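You operate a simulated robot arm through the tools that you are given. There is no shell and no other tool.

You run a simulated robot arm. Do the job below in one go: nothing can be reset, and whatever is moved stays where it is left.

## Task
Clear the pump, cap its post and zero the counter.
Fine: bearing back in the DRY tray, orange cap on the post, knob to 1 ml, air switch at OPEN; no stroke of the lever.

It is judged by the outcome, as a careful person would: the job done as asked, and still so three seconds after it is handed in. It fails if anything else is knocked over, pushed out of place, dropped, spilled or broken. A push-on lid holds only when it is set on centred and level and pressed home; a screw cap is set on level and turned clockwise until tight.

## Robot
A 6-joint arm with a two-finger gripper, fixed in place. Base frame: the origin is on the floor under the middle of its stand, x ahead of it, y to its left, z up; the work surface is at about z = 912. Units: mm, degrees, N and s.
It reaches about 1637 mm from its shoulder. Its first joint turns from -166.0 to 166.0 degrees. Payload 3.43 kg.
Tool frame: the origin (TCP) lies between the finger pads and is the grasp point; the fingertips stand 20 mm ahead of it; z points along the fingers, y is the line along which they close. The gripper opens to 190 mm; its body begins 248 mm behind the TCP.
Orientation is that of the tool frame in the base frame, as a unit quaternion [x, y, z, w]. With the fingers straight down and closing along the base's y, the tool's x points along the base's -x, its y along +y and its z along -z.

## Interface
- The arm moves only by the tool apply_moves. Its argument "increments" is a list of rows, each a list of 7 numbers: the turn, a rotation vector about the base's x, y, z in units of 180 degrees (1.0 is 180 degrees), then the shift along the base's x, y, z in units of 200 mm (1.0 is 200 mm), then the opening, from 0 (shut) to 1 (fully open). In form: [[rx, ry, rz, dx, dy, dz, claw], ...]. A call has 1 to 20 rows; each row is the pose to reach, as a shift and turn from the pose commanded when the call began. A call with a number of a shift or a turn outside -1 to 1 is refused whole. A row lasts 0.2 s, in which the tool goes at most 50 mm and 8.6 degrees; a call with a longer step from one row to the next is refused whole, and so is a gripper value outside its range. Where a pose cannot be reached the arm comes as near as it can. A force on the tool above 40 N (or 10 N above the force at the start of the call, whichever is more), or a blocked arm, ends the call early, and 0.2 s more pass. The fingers move at their own pace (about 45 mm/s each) and stop on an object; they squeeze with about 30 N. The grip force told is the motor's: it shows also when the fingers shut on nothing. Time passes only in rows, and 0.2 s behind the last, so rows that repeat a pose let the fingers close. It gives the time, the measured TCP pose, the force on the tool (base axes), the opening and the grip force at its end, in the units of the frame above (readings bear some noise), with the torque about the TCP (base axes, N m) and any sound that the robot's microphone picked up.
- Cameras (640 x 400 px; columns grow to the right, rows downward): "scene" is fixed at [50.3, -501.2, 1480.8]; the picture's right is [0.26, -0.97, 0.00], its down [-0.48, -0.13, -0.87] and it looks along [0.84, 0.23, -0.50] (base axes); focal length 290 px, centre (320, 200). "wrist" rides on the gripper at [71, -8, -288] in the tool frame; the picture's right is [0.12, 0.99, 0.00], its down [-0.96, 0.11, -0.25] and it looks along [-0.25, 0.03, 0.97] (tool axes); focal length 261 px, centre (320, 200). There is no depth. A picture from a camera that has moved, and an enlarged one, comes with that camera's place and axes in the base frame and with its lens.
- get_image(camera): a new picture of that camera. It takes no simulated time.
- slide_trunk(by): slides the trunk up (or, below 0, down) by that many mm; the arm rides with it, the base frame stays. It gives what a move gives, with no picture.
- enlarge(camera, box): a new picture of the part [left, top, right, bottom] of that camera's present view, enlarged. It takes no simulated time.
- hand_in(): hands the job in; it is judged then, once.

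Nothing tells you positions but the pictures and the camera data. Unless the task says otherwise, let go and move clear before handing in.

The tools are called after "Request:" as name(argument=value, ...) on one line, values as JSON. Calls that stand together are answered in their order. apply_moves: Moves the arm, as the interface text tells. Its arguments: {"type":"object","properties":{"increments":{"type":"array","items":{"type":"array","items":{"type":"number"}}}},"required":["increments"]} The other tools are called the same way: slide_trunk (by) moves the trunk up or down; get_image (camera) takes a picture; enlarge (camera, box) takes an enlarged picture of a part of a camera's view; hand_in () hands the job in.

At the start:

```text
time_s: 0.0
ee_pos: [588.8, -17.3, 1294.0]
tool_rot: [-0.001, 1.0, 0.0, 0.0]
wrist_force: [-0.2, 0.7, 0.8]
wrist_torque: [-0.01, 0.03, -0.03]
opening: 189.8
grasp_force: 0.0
trunk travel left (down, up): [-175.0, 65.0]
```

scene: 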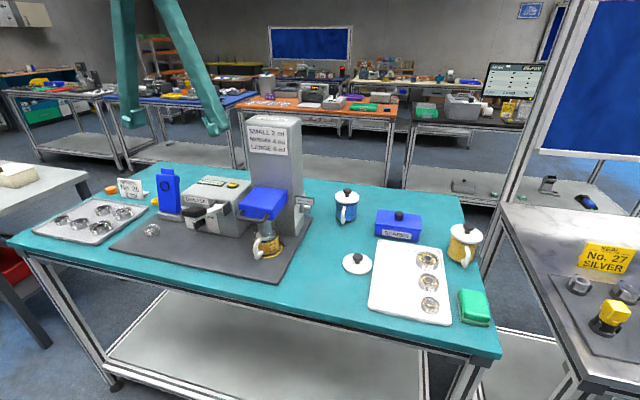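
wrist: 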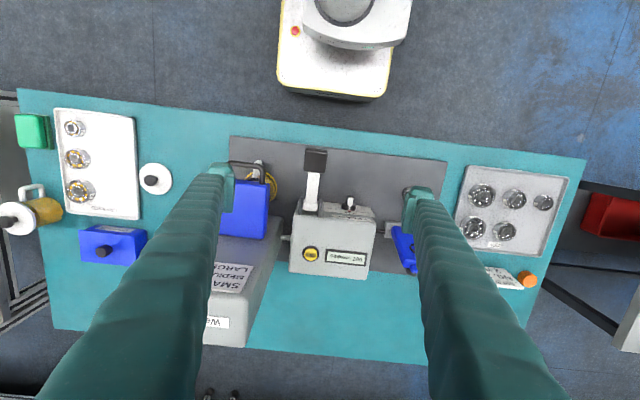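

I see a teal bench with a pump device, trays of bearings, cups and other items. I'll zoom in on the different parts before moving anything.

Request:
enlarge(camera="scene", box=[100, 160, 220, 250])

Request:
enlarge(camera="scene", box=[180, 110, 330, 280])

Request:
enlarge(camera="scene", box=[10, 160, 170, 260])

Request:
enlarge(camera="scene", box=[320, 180, 500, 330])

Request:
enlarge(camera="wrist", box=[220, 130, 450, 290])

Request:
enlarge(camera="wrist", box=[380, 150, 590, 300])

```text
4.44 times, centred on (160, 205) of scene
camera zoom: at [50.3, -501.2, 1480.8], right [0.26, -0.97, 0.0], down [-0.48, -0.13, -0.87], along [0.84, 0.23, -0.5], focal length 1290 px, centre (1031, 178)
```

zoom: 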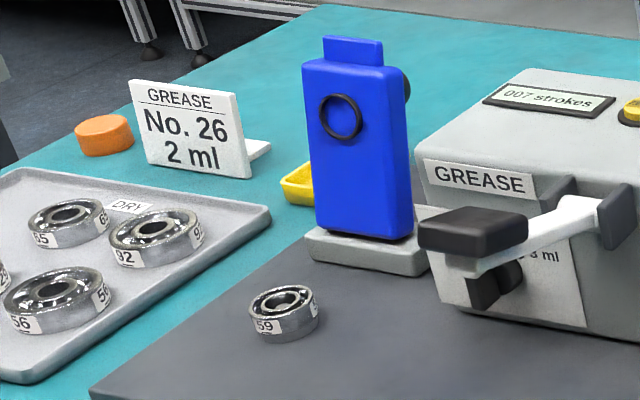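

```text
2.35 times, centred on (255, 195) of scene
camera zoom: at [50.3, -501.2, 1480.8], right [0.26, -0.97, 0.0], down [-0.48, -0.13, -0.87], along [0.84, 0.23, -0.5], focal length 683 px, centre (473, 212)
```

zoom: 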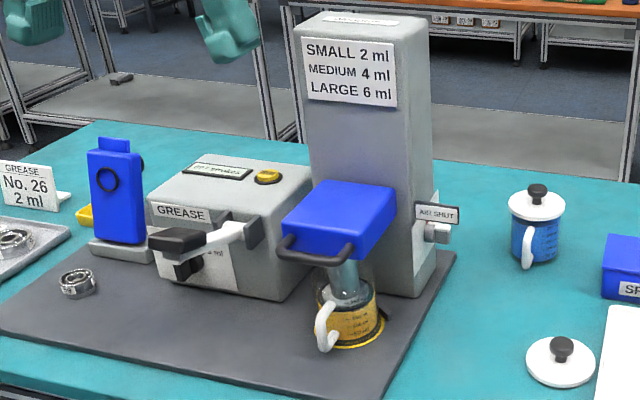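

```text
4.00 times, centred on (90, 210) of scene
camera zoom: at [50.3, -501.2, 1480.8], right [0.26, -0.97, 0.0], down [-0.48, -0.13, -0.87], along [0.84, 0.23, -0.5], focal length 1161 px, centre (1240, 160)
```

zoom: 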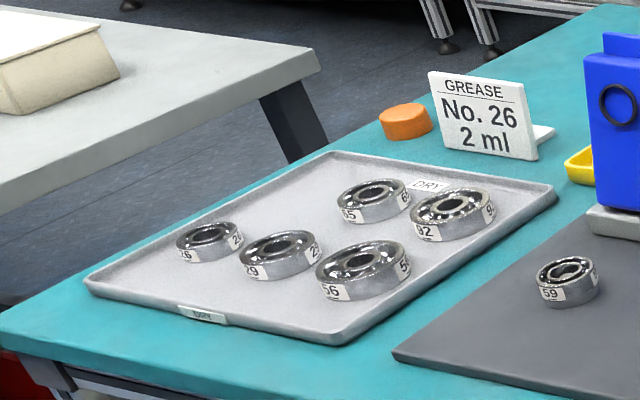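

```text
2.67 times, centred on (410, 255) of scene
camera zoom: at [50.3, -501.2, 1480.8], right [0.26, -0.97, 0.0], down [-0.48, -0.13, -0.87], along [0.84, 0.23, -0.5], focal length 774 px, centre (80, 53)
```

zoom: 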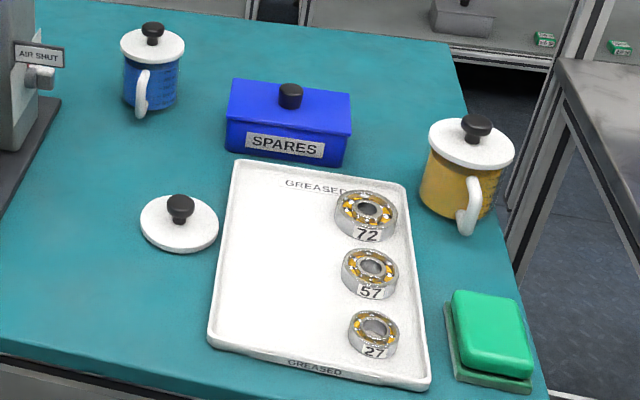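

```text
2.50 times, centred on (335, 210) of wrist
camera zoom: at [517.9, -27.3, 1581.0], right [-0.12, 0.99, 0.0], down [0.96, 0.12, 0.25], along [0.25, 0.03, -0.97], focal length 652 px, centre (282, 175)
```

zoom: 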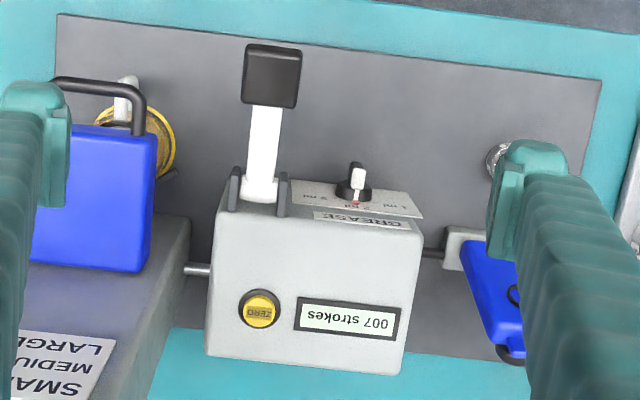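

```text
2.67 times, centred on (485, 225) of wrist
camera zoom: at [517.9, -27.3, 1581.0], right [-0.12, 0.99, 0.0], down [0.96, 0.12, 0.25], along [0.25, 0.03, -0.97], focal length 695 px, centre (-120, 133)
```

zoom: 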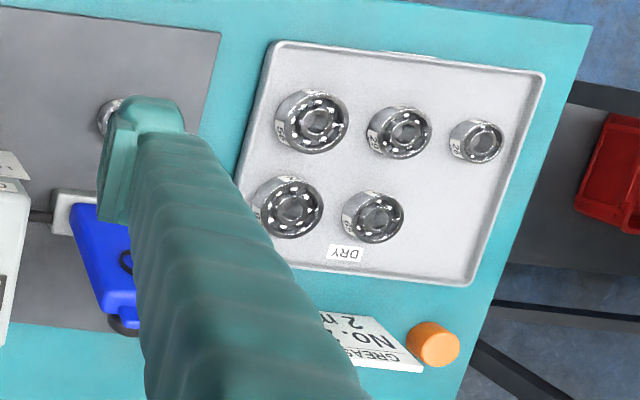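

The pump sits mid-bench: a lever in front, a ml knob on the front face, a ZERO button and a counter reading 007 on top. Bearing 59 is near a blue stand. I'll look closer at the details before moving.

Request:
enlarge(camera="wrist", box=[295, 180, 385, 240])

Request:
enlarge(camera="scene", box=[175, 175, 265, 240])

Request:
enlarge(camera="scene", box=[270, 180, 330, 240])

Request:
enlarge(camera="scene", box=[135, 215, 175, 245])

Request:
enlarge(camera="wrist", box=[200, 140, 320, 240])

Request:
enlarge(camera="scene", box=[100, 170, 160, 215])

```text
6.67 times, centred on (340, 210) of wrist
camera zoom: at [517.9, -27.3, 1581.0], right [-0.12, 0.99, 0.0], down [0.96, 0.12, 0.25], along [0.25, 0.03, -0.97], focal length 1738 px, centre (187, 133)
```

zoom: 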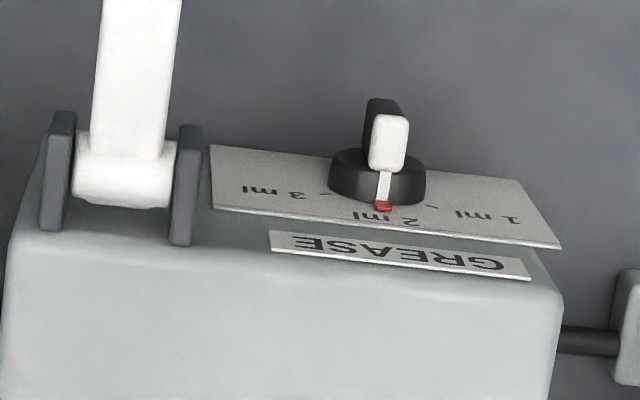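

```text
6.15 times, centred on (220, 208) of scene
camera zoom: at [50.3, -501.2, 1480.8], right [0.26, -0.97, 0.0], down [-0.48, -0.13, -0.87], along [0.84, 0.23, -0.5], focal length 1787 px, centre (935, 154)
```

zoom: 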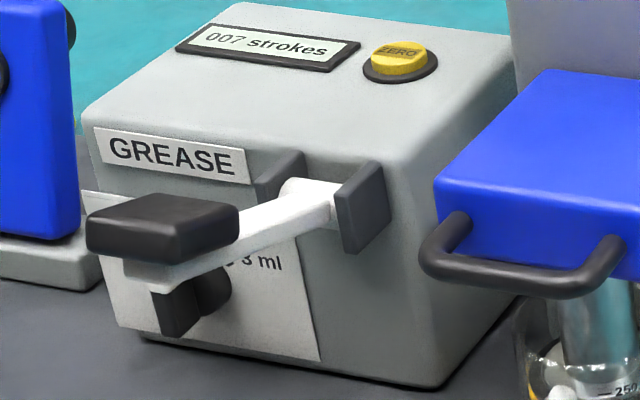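

```text
6.67 times, centred on (300, 210) of scene
camera zoom: at [50.3, -501.2, 1480.8], right [0.26, -0.97, 0.0], down [-0.48, -0.13, -0.87], along [0.84, 0.23, -0.5], focal length 1936 px, centre (453, 133)
```

zoom: 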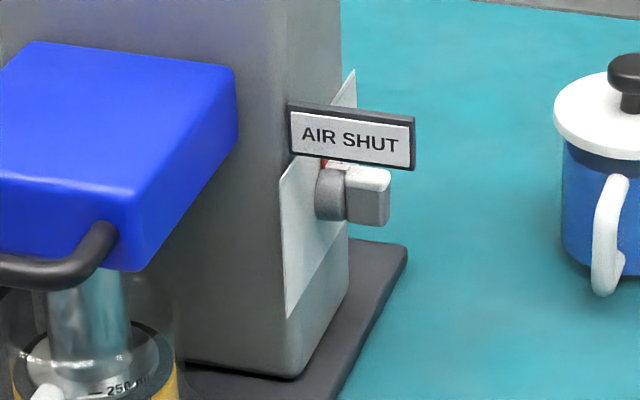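

```text
13.33 times, centred on (155, 230) of scene
camera zoom: at [50.3, -501.2, 1480.8], right [0.26, -0.97, 0.0], down [-0.48, -0.13, -0.87], along [0.84, 0.23, -0.5], focal length 3871 px, centre (2520, -200)
```

zoom: 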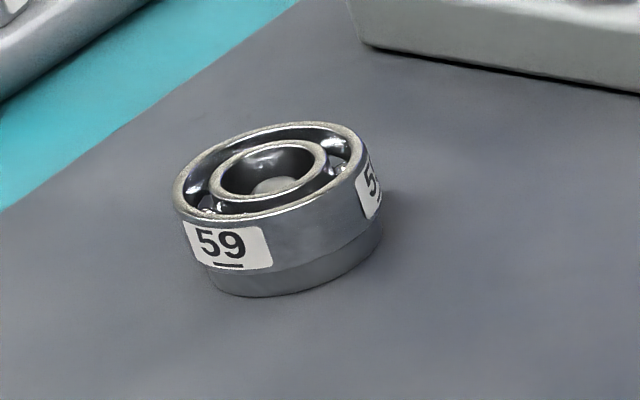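

```text
4.00 times, centred on (260, 190) of wrist
camera zoom: at [517.9, -27.3, 1581.0], right [-0.12, 0.99, 0.0], down [0.96, 0.12, 0.25], along [0.25, 0.03, -0.97], focal length 1043 px, centre (560, 240)
```

zoom: 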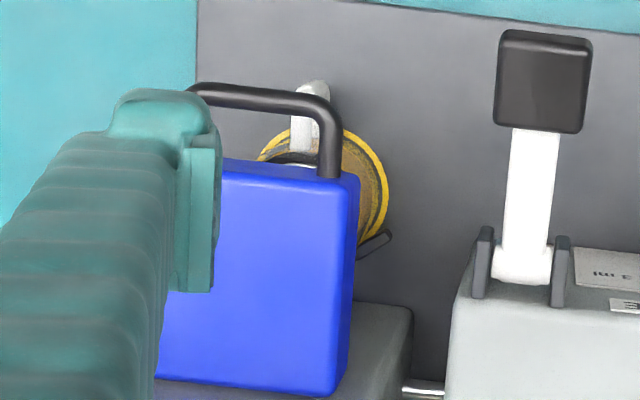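

```text
8.89 times, centred on (130, 192) of scene
camera zoom: at [50.3, -501.2, 1480.8], right [0.26, -0.97, 0.0], down [-0.48, -0.13, -0.87], along [0.84, 0.23, -0.5], focal length 2581 px, centre (2009, 267)
```

zoom: 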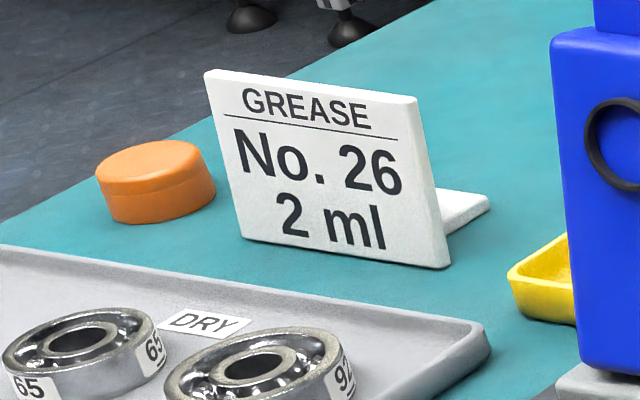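

Bearing 59 sits on a round post base, the knob points at 2 ml, the counter reads 007 and the air switch is on the tower's right side (AIR SHUT). I'll swing the wrist camera round to view the air switch from the side.

Request:
apply_moves(increments=[[0.028, 0, 0, 0.08, -0.2, 0, 1], [0.056, 0, 0, 0.16, -0.4, 0, 1], [0.083, 0, 0, 0.24, -0.6, 0, 1], [0.111, 0, 0, 0.32, -0.8, 0, 1], [0.139, 0, 0, 0.4, -1.0, 0, 1]])

Request:
apply_moves(increments=[[0.028, 0, 0, 0.04, -0.2, -0.1, 1], [0.056, 0, 0, 0.08, -0.4, -0.2, 1], [0.083, 0, 0, 0.12, -0.6, -0.3, 1], [0.111, 0, 0, 0.16, -0.8, -0.4, 1], [0.139, 0, 0, 0.2, -1.0, -0.5, 1]])

Request:
get_image(camera="wrist")

```text
time_s: 1.2
ee_pos: [664.9, -208.6, 1266.2]
tool_rot: [0.001, 0.977, 0.214, 0.009]
wrist_force: [0.0, 1.6, 1.3]
wrist_torque: [-0.3, -0.13, -0.02]
opening: 190.0
grasp_force: 0.0
out of reach, approached as far as the arm can: row 4, 5
trunk travel left (down, up): [-175.0, 65.0]
```

```text
time_s: 2.4
ee_pos: [698.4, -354.1, 1098.9]
tool_rot: [0.009, 0.912, 0.411, 0.023]
wrist_force: [-0.5, 0.8, 0.8]
wrist_torque: [-0.3, -0.01, -0.01]
opening: 190.0
grasp_force: 0.1
out of reach, approached as far as the arm can: row 1, 2, 3, 4, 5
trunk travel left (down, up): [-175.0, 65.0]
```

```text
taken
camera wrist: at [612.6, -573.6, 1279.3], right [-0.12, 0.66, 0.74], down [0.95, -0.14, 0.28], along [0.29, 0.74, -0.61], focal length 261 px, centre (320, 200)
```

wrist: 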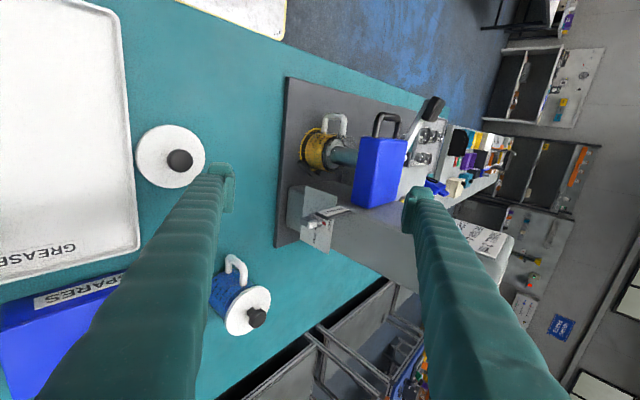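

The tower's right side is in view now. I'll zoom in on the air switch.

Request:
enlarge(camera="wrist", box=[270, 170, 390, 260])

Request:
get_image(camera="scene")

```text
4.44 times, centred on (330, 215) of wrist
camera zoom: at [612.6, -573.6, 1279.3], right [-0.12, 0.66, 0.74], down [0.95, -0.14, 0.28], along [0.29, 0.74, -0.61], focal length 1158 px, centre (276, 133)
```

zoom: 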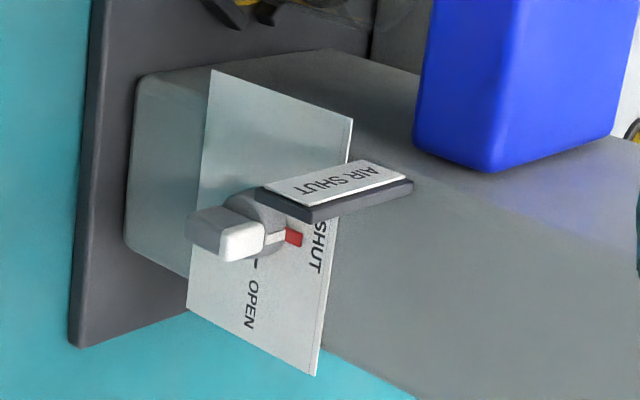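

```text
taken
```

scene: 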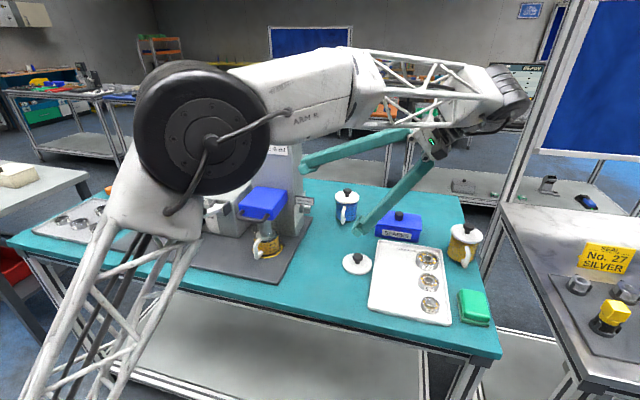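

The switch points up to SHUT and OPEN is on its +x side. I'll take higher-zoom views from both cameras to fix its position.

Request:
enlarge(camera="wrist", box=[290, 195, 350, 235])

Request:
enlarge(camera="scene", box=[285, 185, 345, 225])

```text
10.00 times, centred on (320, 215) of wrist
camera zoom: at [612.6, -573.6, 1279.3], right [-0.12, 0.66, 0.74], down [0.95, -0.14, 0.28], along [0.29, 0.74, -0.61], focal length 2606 px, centre (320, 50)
```

zoom: 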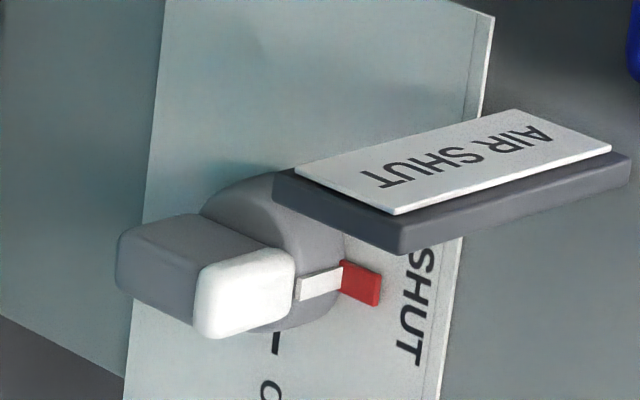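

```text
10.00 times, centred on (315, 205) of scene
camera zoom: at [50.3, -501.2, 1480.8], right [0.26, -0.97, 0.0], down [-0.48, -0.13, -0.87], along [0.84, 0.23, -0.5], focal length 2903 px, centre (370, 150)
```

zoom: 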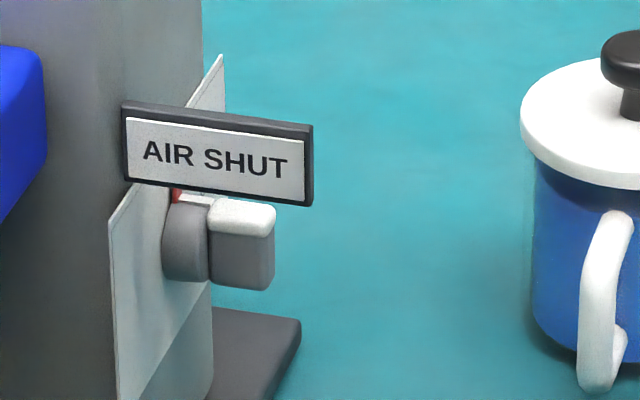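

The switch bar is near (778, -270, ~1010) with the AIR SHUT sign just in front of and above it, so I'll have to reach in under the sign. I'm moving back to centre to look at the pump front, bearing post and cap.

Request:
apply_moves(increments=[[-0.028, 0, 0, -0.04, 0.2, 0.1, 1], [-0.056, 0, 0, -0.08, 0.4, 0.2, 1], [-0.083, 0, 0, -0.12, 0.6, 0.3, 1], [-0.111, 0, 0, -0.16, 0.8, 0.4, 1], [-0.139, 0, 0, -0.2, 1.0, 0.5, 1]])

Request:
apply_moves(increments=[[-0.028, 0, 0, -0.16, 0.2, 0, 1], [-0.056, 0, 0, -0.32, 0.4, 0, 1], [-0.083, 0, 0, -0.48, 0.6, 0, 1], [-0.111, 0, 0, -0.64, 0.8, 0, 1], [-0.139, 0, 0, -0.8, 1.0, 0, 1]])

```text
time_s: 3.6
ee_pos: [657.3, -153.2, 1196.0]
tool_rot: [0.005, 0.979, 0.203, 0.024]
wrist_force: [0.0, -0.7, -0.5]
wrist_torque: [0.34, 0.08, 0.05]
opening: 189.8
grasp_force: 0.1
trunk travel left (down, up): [-175.0, 65.0]
```

```text
refused: row 1 steps farther than a row can; nothing moved
```

The pose resets to where the arm actually got to. I'll level the tool and move back and up over the pump front.

Request:
apply_moves(increments=[[-0.026, 0, 0, -0.1, 0.16, 0.08, 1], [-0.052, 0, 0, -0.2, 0.32, 0.16, 1], [-0.078, 0, 0, -0.3, 0.48, 0.24, 1], [-0.104, 0, 0, -0.4, 0.64, 0.32, 1], [-0.13, 0, 0, -0.5, 0.8, 0.4, 1], [-0.13, 0, 0, -0.6, 0.96, 0.4, 1]])

```text
time_s: 5.0
ee_pos: [537.0, 38.9, 1278.3]
tool_rot: [-0.001, 1.0, 0.0, 0.025]
wrist_force: [0.6, -0.1, -0.2]
wrist_torque: [0.09, 0.14, 0.01]
opening: 190.2
grasp_force: 0.1
trunk travel left (down, up): [-175.0, 65.0]
```

Now tilting the tool forward to look at the pump's front face.

Request:
apply_moves(increments=[[0, -0.037, 0, -0.04, 0.03, -0.08, 1], [0, -0.073, 0, -0.08, 0.06, -0.16, 1], [0, -0.11, 0, -0.12, 0.09, -0.24, 1], [0, -0.147, 0, -0.16, 0.12, -0.32, 1], [0, -0.183, 0, -0.19, 0.14, -0.39, 1]])

Request:
get_image(camera="wrist")

```text
time_s: 6.2
ee_pos: [501.7, 67.3, 1197.6]
tool_rot: [0.0, 0.951, 0.0, 0.308]
wrist_force: [1.5, 0.3, -0.3]
wrist_torque: [-0.1, 0.16, -0.09]
opening: 190.2
grasp_force: 0.1
trunk travel left (down, up): [-175.0, 65.0]
```

```text
taken
camera wrist: at [275.5, 57.3, 1390.9], right [-0.1, 0.99, -0.07], down [0.64, 0.12, 0.76], along [0.77, 0.03, -0.64], focal length 261 px, centre (320, 200)
```

wrist: 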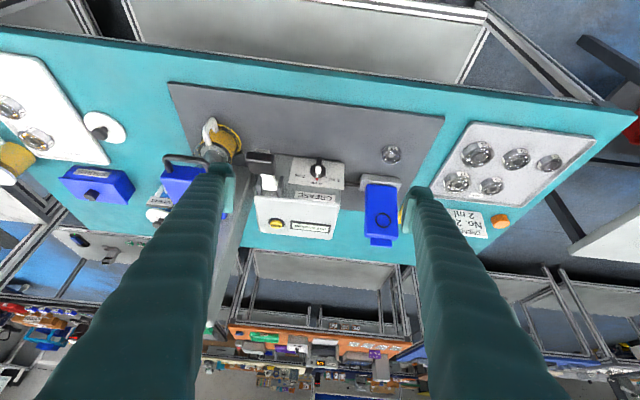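

The pump front is in view (the image is upside down). I'll zoom in on the knob, lever and post.

Request:
enlarge(camera="wrist", box=[240, 135, 360, 245])

Request:
enlarge(camera="wrist", box=[350, 130, 430, 250])

Request:
enlarge(camera="wrist", box=[420, 115, 600, 240])

Request:
enlarge(camera="wrist", box=[295, 150, 345, 190])

Request:
enlarge(camera="wrist", box=[375, 140, 415, 170])

```text
3.64 times, centred on (300, 190) of wrist
camera zoom: at [275.5, 57.3, 1390.9], right [-0.1, 0.99, -0.07], down [0.64, 0.12, 0.76], along [0.77, 0.03, -0.64], focal length 948 px, centre (393, 236)
```

zoom: 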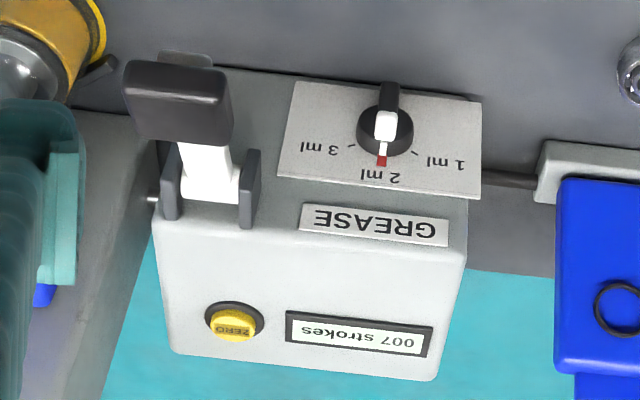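

```text
3.33 times, centred on (390, 190) of wrist
camera zoom: at [275.5, 57.3, 1390.9], right [-0.1, 0.99, -0.07], down [0.64, 0.12, 0.76], along [0.77, 0.03, -0.64], focal length 869 px, centre (87, 233)
```

zoom: 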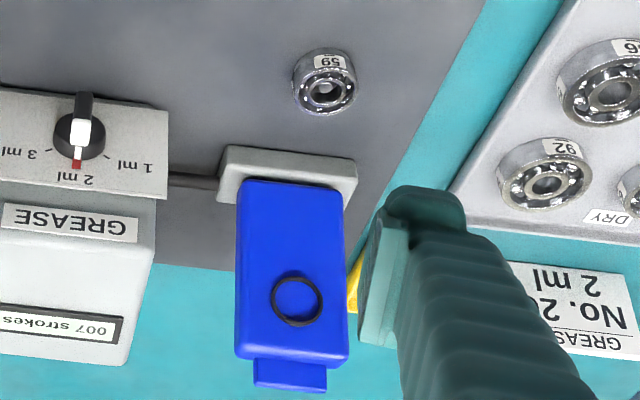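

```text
3.20 times, centred on (510, 178) of wrist
camera zoom: at [275.5, 57.3, 1390.9], right [-0.1, 0.99, -0.07], down [0.64, 0.12, 0.76], along [0.77, 0.03, -0.64], focal length 834 px, centre (-288, 272)
```

zoom: 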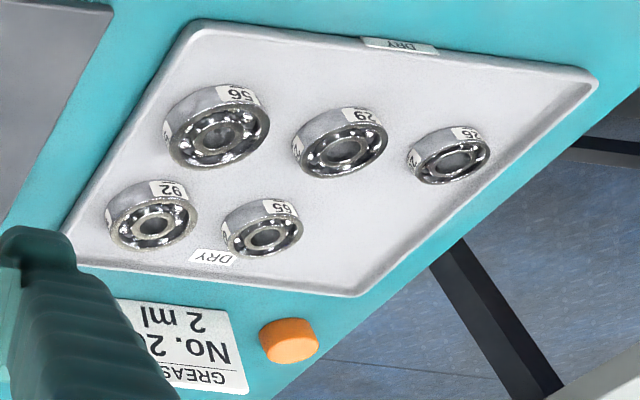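

```text
10.00 times, centred on (320, 170) of wrist
camera zoom: at [275.5, 57.3, 1390.9], right [-0.1, 0.99, -0.07], down [0.64, 0.12, 0.76], along [0.77, 0.03, -0.64], focal length 2606 px, centre (320, 500)
```

zoom: 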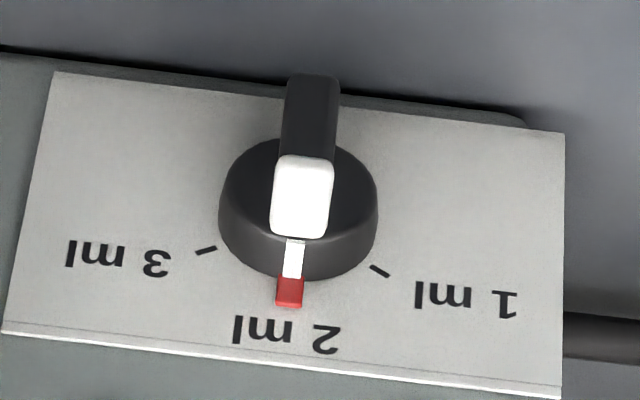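

```text
13.33 times, centred on (395, 155) of wrist
camera zoom: at [275.5, 57.3, 1390.9], right [-0.1, 0.99, -0.07], down [0.64, 0.12, 0.76], along [0.77, 0.03, -0.64], focal length 3475 px, centre (-680, 800)
```

zoom: 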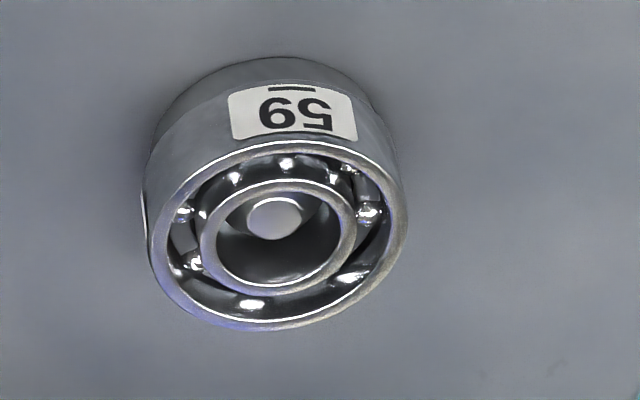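

The knob's ticks are about 60° apart, and the bearing and tray positions are worked out. Next I'll check the size of the gripper fingertips and view them from the scene camera.

Request:
get_image(camera="scene")

Request:
enlarge(camera="wrist", box=[180, 140, 300, 240])

```text
taken
```

scene: 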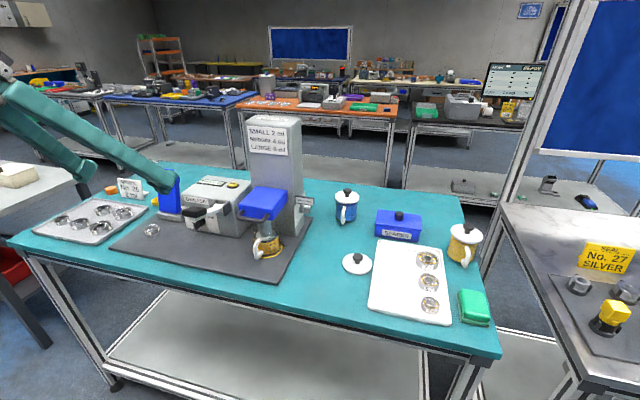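

```text
4.00 times, centred on (240, 190) of wrist
camera zoom: at [275.5, 57.3, 1390.9], right [-0.1, 0.99, -0.07], down [0.64, 0.12, 0.76], along [0.77, 0.03, -0.64], focal length 1043 px, centre (640, 240)
```

zoom: 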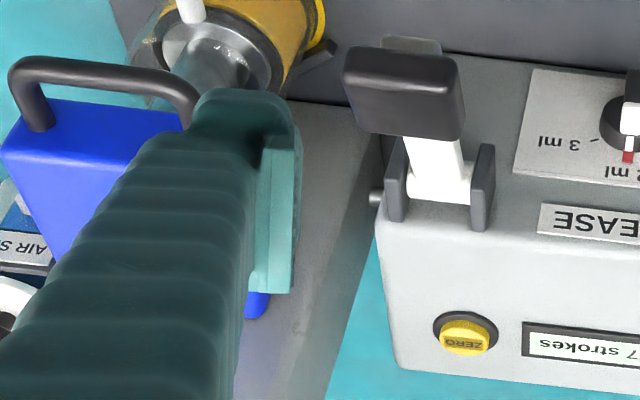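

Request:
enlarge(camera="scene", box=[0, 70, 190, 200])

Request:
enlarge(camera="scene", box=[50, 140, 190, 220])

```text
3.08 times, centred on (95, 135) of scene
camera zoom: at [50.3, -501.2, 1480.8], right [0.26, -0.97, 0.0], down [-0.48, -0.13, -0.87], along [0.84, 0.23, -0.5], focal length 893 px, centre (1012, 400)
```

zoom: 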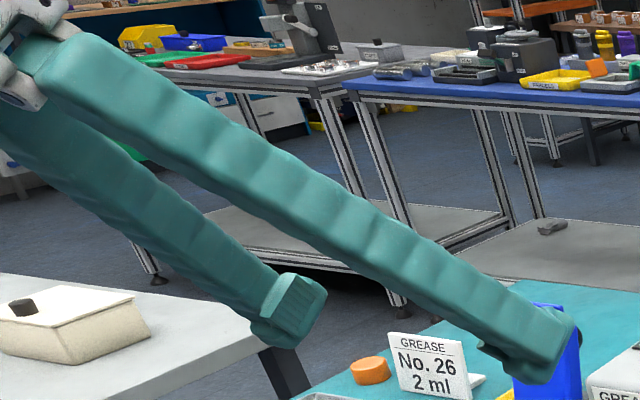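

```text
4.57 times, centred on (120, 180) of scene
camera zoom: at [50.3, -501.2, 1480.8], right [0.26, -0.97, 0.0], down [-0.48, -0.13, -0.87], along [0.84, 0.23, -0.5], focal length 1327 px, centre (1234, 291)
```

zoom: 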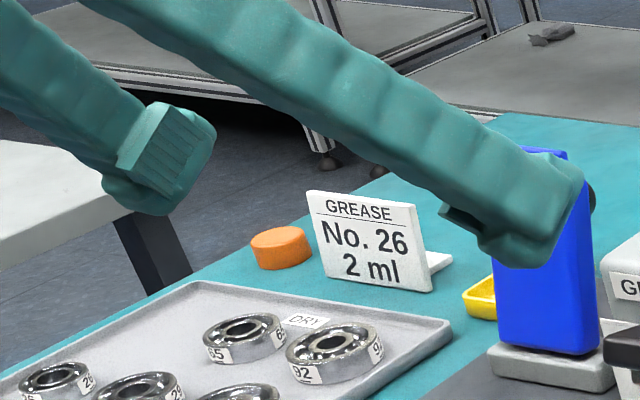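

The fingers are about 32 mm wide and 28 mm thick, and I have a plan for each item. First I'll straighten the tool and go above bearing 59 for a close look.

Request:
apply_moves(increments=[[0, 0.04, 0, 0.1, 0.156, -0.04, 1], [0, 0.08, 0, 0.2, 0.312, -0.08, 1], [0, 0.12, 0, 0.3, 0.468, -0.12, 1], [0, 0.16, 0, 0.4, 0.624, -0.16, 1], [0, 0.1993, 0, 0.5, 0.78, -0.2, 1]])

Request:
get_image(camera="wrist")

```text
time_s: 7.4
ee_pos: [596.8, 222.5, 1160.0]
tool_rot: [0.0, 1.0, 0.0, -0.001]
wrist_force: [-1.6, 0.2, 0.5]
wrist_torque: [0.18, -0.4, 0.02]
opening: 190.0
grasp_force: 0.0
trunk travel left (down, up): [-175.0, 65.0]
```

```text
taken
camera wrist: at [527.3, 212.8, 1447.3], right [-0.12, 0.99, 0.0], down [0.96, 0.12, 0.25], along [0.24, 0.03, -0.97], focal length 261 px, centre (320, 200)
```

wrist: 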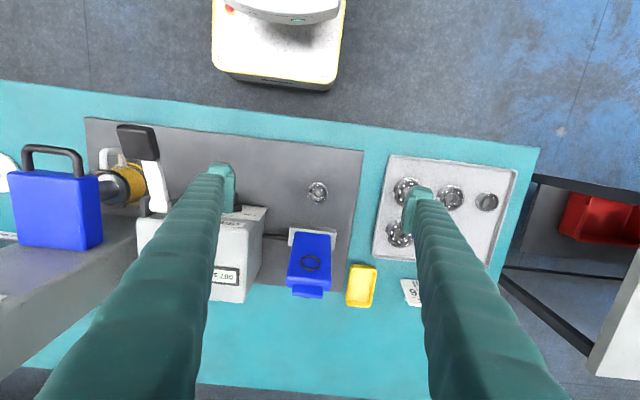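

I'm zooming in on the bearing to refine its position.

Request:
enlarge(camera="wrist", box=[297, 175, 337, 205])

Request:
enlarge(camera="wrist", box=[280, 220, 380, 300])

Request:
enlarge(camera="scene", box=[135, 215, 175, 245])

```text
13.33 times, centred on (317, 190) of wrist
camera zoom: at [527.3, 212.8, 1447.3], right [-0.12, 0.99, 0.0], down [0.96, 0.12, 0.25], along [0.24, 0.03, -0.97], focal length 3475 px, centre (360, 333)
```

zoom: 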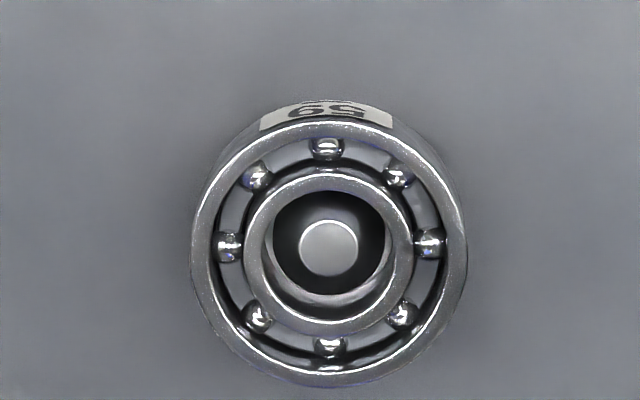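

```text
5.00 times, centred on (330, 260) of wrist
camera zoom: at [527.3, 212.8, 1447.3], right [-0.12, 0.99, 0.0], down [0.96, 0.12, 0.25], along [0.24, 0.03, -0.97], focal length 1303 px, centre (270, -100)
```

zoom: 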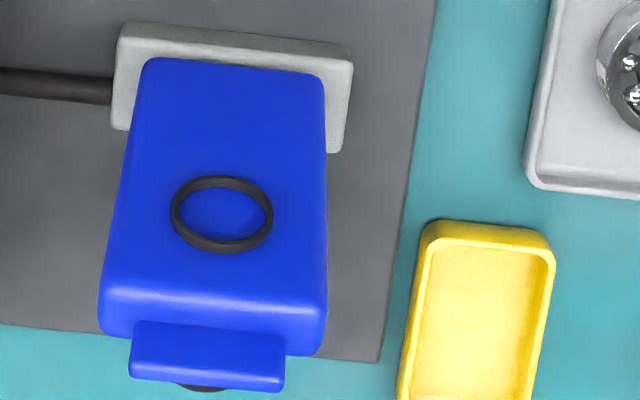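

```text
13.33 times, centred on (155, 230) of scene
camera zoom: at [50.3, -501.2, 1480.8], right [0.26, -0.97, 0.0], down [-0.48, -0.13, -0.87], along [0.84, 0.23, -0.5], focal length 3871 px, centre (2520, -200)
```

zoom: 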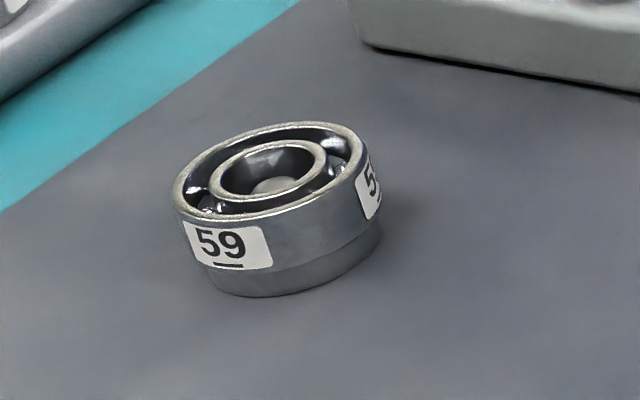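

Bearing 59 is centred at about (646, 222), top z around 937, OD around 41 mm. I'll narrow the fingers and descend above it.

Request:
apply_moves(increments=[[0, 0, 0, 0.1, 0, -0.15, 0.6], [0, 0, 0, 0.2, 0, -0.3, 0.42], [0, 0, 0, 0.249, -0.001, -0.5, 0.42], [0, 0, 0, 0.249, -0.001, -0.7, 0.42], [0, 0, 0, 0.249, -0.001, -0.8, 0.42], [0, 0, 0, 0.249, -0.001, -0.8, 0.42]])

Request:
get_image(camera="wrist")

Request:
enlarge(camera="scene", box=[100, 160, 220, 250])

```text
time_s: 8.8
ee_pos: [651.6, 221.4, 998.7]
tool_rot: [0.0, 1.0, 0.001, -0.001]
wrist_force: [0.0, -0.2, 0.4]
wrist_torque: [0.03, -0.01, -0.05]
opening: 79.7
grasp_force: 0.1
trunk travel left (down, up): [-175.0, 65.0]
```

```text
taken
camera wrist: at [582.0, 210.7, 1286.1], right [-0.12, 0.99, 0.0], down [0.96, 0.12, 0.25], along [0.24, 0.03, -0.97], focal length 261 px, centre (320, 200)
```

wrist: 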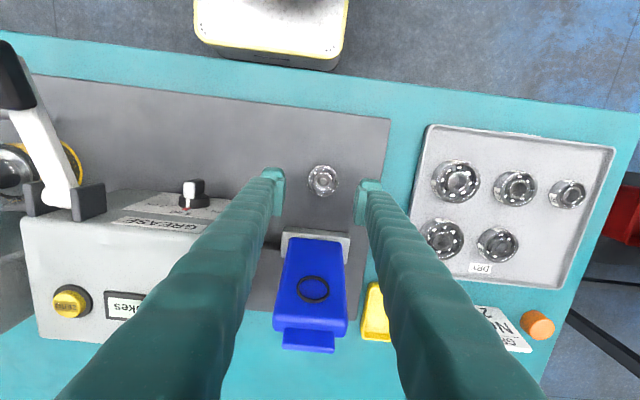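

```text
4.44 times, centred on (160, 205) of scene
camera zoom: at [50.3, -501.2, 1480.8], right [0.26, -0.97, 0.0], down [-0.48, -0.13, -0.87], along [0.84, 0.23, -0.5], focal length 1290 px, centre (1031, 178)
```

zoom: 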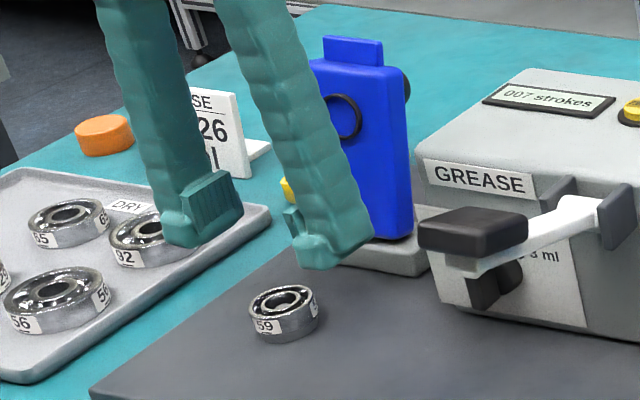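

The commanded x is 651.6 now. I'll take a close zoom on the bearing to centre exactly.

Request:
enlarge(camera="wrist", box=[293, 160, 353, 200])

Request:
enlarge(camera="wrist", box=[255, 150, 395, 240])

```text
10.00 times, centred on (323, 180) of wrist
camera zoom: at [582.0, 210.7, 1286.1], right [-0.12, 0.99, 0.0], down [0.96, 0.12, 0.25], along [0.24, 0.03, -0.97], focal length 2606 px, centre (290, 400)
```

zoom: 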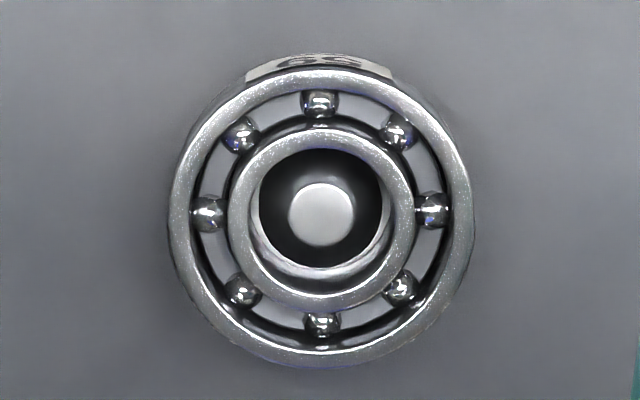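

```text
4.44 times, centred on (325, 195) of wrist
camera zoom: at [582.0, 210.7, 1286.1], right [-0.12, 0.99, 0.0], down [0.96, 0.12, 0.25], along [0.24, 0.03, -0.97], focal length 1158 px, centre (298, 222)
```

zoom: 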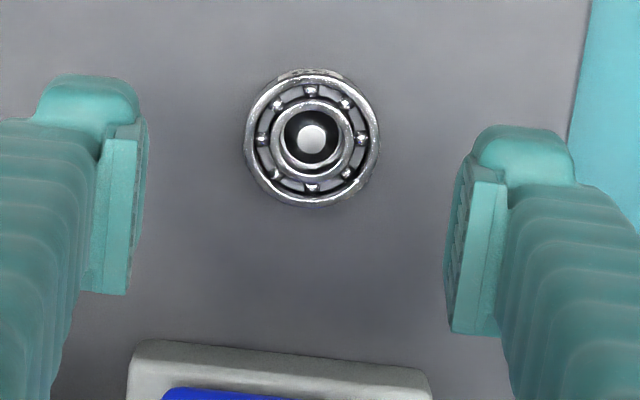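

Centre is about (645, 223). I'll shift slightly and descend to grip the upper part of the bearing.

Request:
apply_moves(increments=[[0, 0, 0, -0.033, 0.009, 0, 0.42], [0, 0, 0, -0.033, 0.009, -0.1, 0.42], [0, 0, 0, -0.033, 0.009, -0.2, 0.42], [0, 0, 0, -0.033, 0.009, -0.255, 0.42], [0, 0, 0, -0.033, 0.009, -0.255, 0.42]])

Request:
enlarge(camera="wrist", box=[255, 130, 395, 220])

Request:
enlarge(camera="scene", box=[115, 195, 195, 255])

```text
time_s: 10.0
ee_pos: [642.6, 222.8, 947.6]
tool_rot: [0.0, 1.0, 0.001, -0.001]
wrist_force: [1.2, 0.1, 0.4]
wrist_torque: [-0.01, -0.04, 0.02]
opening: 79.7
grasp_force: 0.0
trunk travel left (down, up): [-175.0, 65.0]
```

```text
4.44 times, centred on (325, 175) of wrist
camera zoom: at [573.8, 213.0, 1235.6], right [-0.12, 0.99, 0.0], down [0.96, 0.12, 0.25], along [0.24, 0.03, -0.97], focal length 1158 px, centre (298, 311)
```

zoom: 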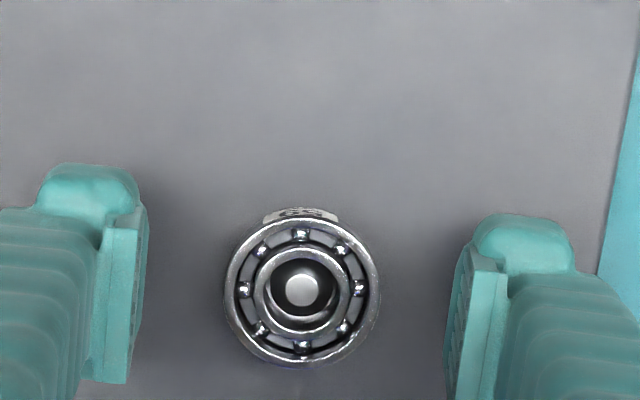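

```text
6.67 times, centred on (155, 225) of scene
camera zoom: at [50.3, -501.2, 1480.8], right [0.26, -0.97, 0.0], down [-0.48, -0.13, -0.87], along [0.84, 0.23, -0.5], focal length 1936 px, centre (1420, 33)
```

zoom: 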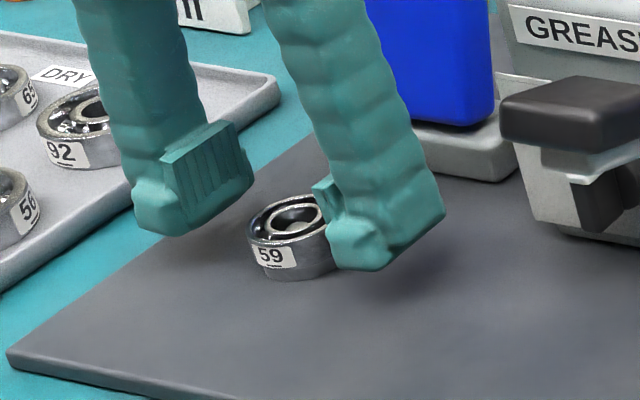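

The gripper is centred over the bearing. Before closing, I'll check how far the pads reach down relative to the bearing.

Request:
enlarge(camera="scene", box=[130, 205, 190, 245])

```text
10.00 times, centred on (160, 225) of scene
camera zoom: at [50.3, -501.2, 1480.8], right [0.26, -0.97, 0.0], down [-0.48, -0.13, -0.87], along [0.84, 0.23, -0.5], focal length 2903 px, centre (1920, -50)
```

zoom: 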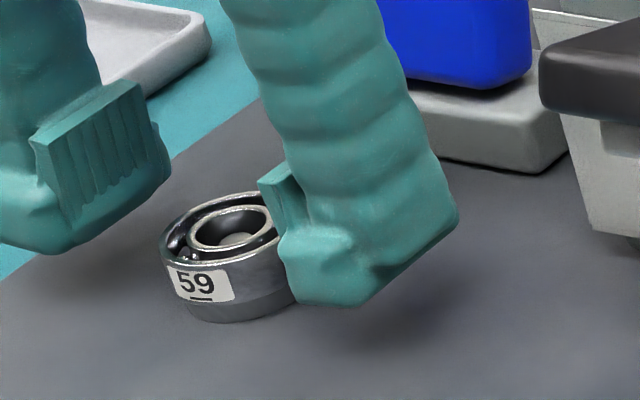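

The pads end at the TCP and the tips below them are recessed about 5 mm, so I'd be gripping with the tip section. I'll close gently at this height and check the opening and force.

Request:
apply_moves(increments=[[0, 0, 0, 0.004, 0.001, -0.01, 0.3], [0, 0, 0, 0.004, 0.001, -0.01, 0.2], [0, 0, 0, 0.004, 0.001, -0.01, 0.1], [0, 0, 0, 0.004, 0.001, -0.01, 0.1], [0, 0, 0, 0.004, 0.001, -0.01, 0.1]])

Request:
enlarge(camera="scene", box=[130, 205, 190, 245])

Request:
enlarge(camera="wrist", box=[255, 130, 395, 220])

```text
time_s: 11.2
ee_pos: [644.4, 224.9, 947.3]
tool_rot: [0.0, 1.0, 0.001, 0.0]
wrist_force: [0.3, -0.8, 0.7]
wrist_torque: [0.02, -0.01, -0.02]
opening: 39.6
grasp_force: 30.2
trunk travel left (down, up): [-175.0, 65.0]
```

```text
10.00 times, centred on (160, 225) of scene
camera zoom: at [50.3, -501.2, 1480.8], right [0.26, -0.97, 0.0], down [-0.48, -0.13, -0.87], along [0.84, 0.23, -0.5], focal length 2903 px, centre (1920, -50)
```

zoom: 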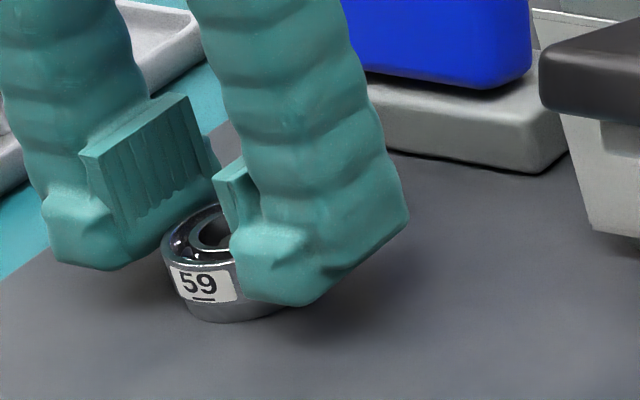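

```text
4.44 times, centred on (325, 175) of wrist
camera zoom: at [574.5, 213.4, 1233.8], right [-0.12, 0.99, 0.0], down [0.96, 0.12, 0.25], along [0.24, 0.03, -0.97], focal length 1158 px, centre (298, 311)
```

zoom: 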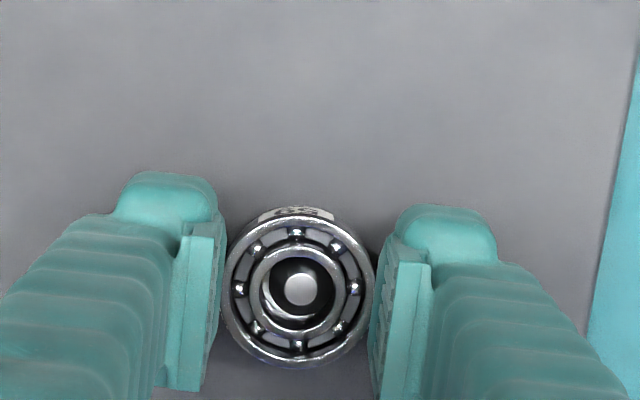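

It's gripped at 39.6 mm with 30 N. I'll lift straight up slowly and check.

Request:
apply_moves(increments=[[0, 0, 0, 0, 0, 0.03, 0.1], [0, 0, 0, 0, 0, 0.08, 0.1], [0, 0, 0, 0, 0, 0.15, 0.1], [0, 0, 0, 0, 0, 0.25, 0.1], [0, 0, 0, 0, 0, 0.35, 0.1]])

Request:
enlarge(camera="scene", box=[100, 165, 200, 245])

Request:
get_image(camera="wrist")

```text
time_s: 12.4
ee_pos: [645.7, 225.2, 1017.0]
tool_rot: [0.0, 1.0, 0.0, -0.001]
wrist_force: [0.0, -0.5, -1.4]
wrist_torque: [-0.03, 0.05, 0.04]
opening: 39.5
grasp_force: 29.6
trunk travel left (down, up): [-175.0, 65.0]
```

```text
5.00 times, centred on (150, 205) of scene
camera zoom: at [50.3, -501.2, 1480.8], right [0.26, -0.97, 0.0], down [-0.48, -0.13, -0.87], along [0.84, 0.23, -0.5], focal length 1452 px, centre (1170, 175)
```

zoom: 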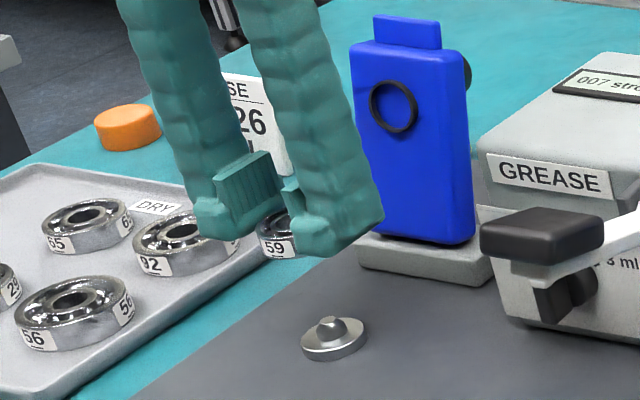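

```text
taken
camera wrist: at [575.2, 214.3, 1304.0], right [-0.12, 0.99, 0.0], down [0.96, 0.12, 0.25], along [0.24, 0.03, -0.97], focal length 261 px, centre (320, 200)
```

wrist: 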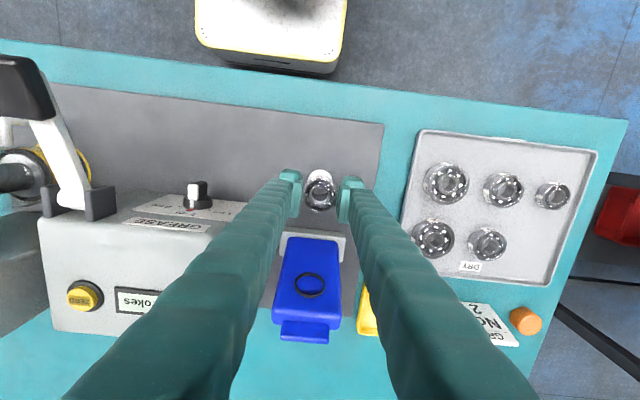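

Bearing lifted clean; the post is a small dome on a disc base. I'll zoom in on the tray and the cap area.

Request:
enlarge(camera="wrist", box=[395, 120, 635, 270])

Request:
enlarge(camera="wrist", box=[460, 290, 560, 360])

Request:
enlarge(camera="wrist", box=[290, 165, 350, 225])

```text
2.67 times, centred on (515, 195) of wrist
camera zoom: at [575.2, 214.3, 1304.0], right [-0.12, 0.99, 0.0], down [0.96, 0.12, 0.25], along [0.24, 0.03, -0.97], focal length 695 px, centre (-200, 213)
```

zoom: 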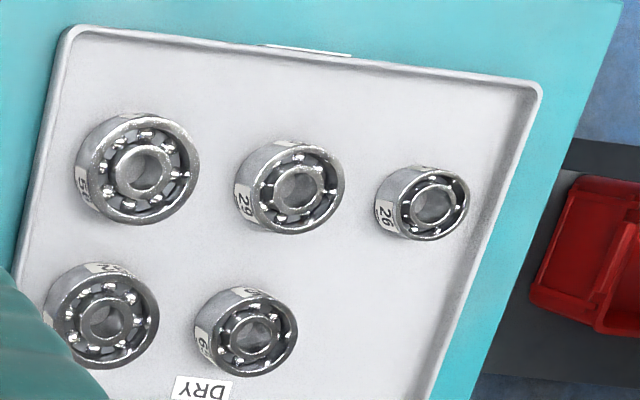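

```text
5.71 times, centred on (510, 325) of wrist
camera zoom: at [575.2, 214.3, 1304.0], right [-0.12, 0.99, 0.0], down [0.96, 0.12, 0.25], along [0.24, 0.03, -0.97], focal length 1489 px, centre (-766, -514)
```

zoom: 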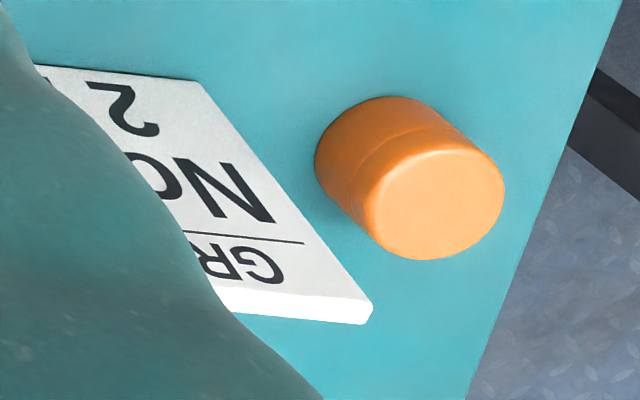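

```text
6.67 times, centred on (320, 195) of wrist
camera zoom: at [575.2, 214.3, 1304.0], right [-0.12, 0.99, 0.0], down [0.96, 0.12, 0.25], along [0.24, 0.03, -0.97], focal length 1738 px, centre (320, 233)
```

zoom: 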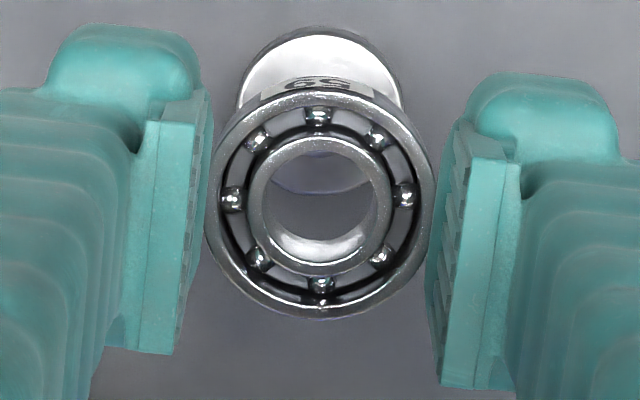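

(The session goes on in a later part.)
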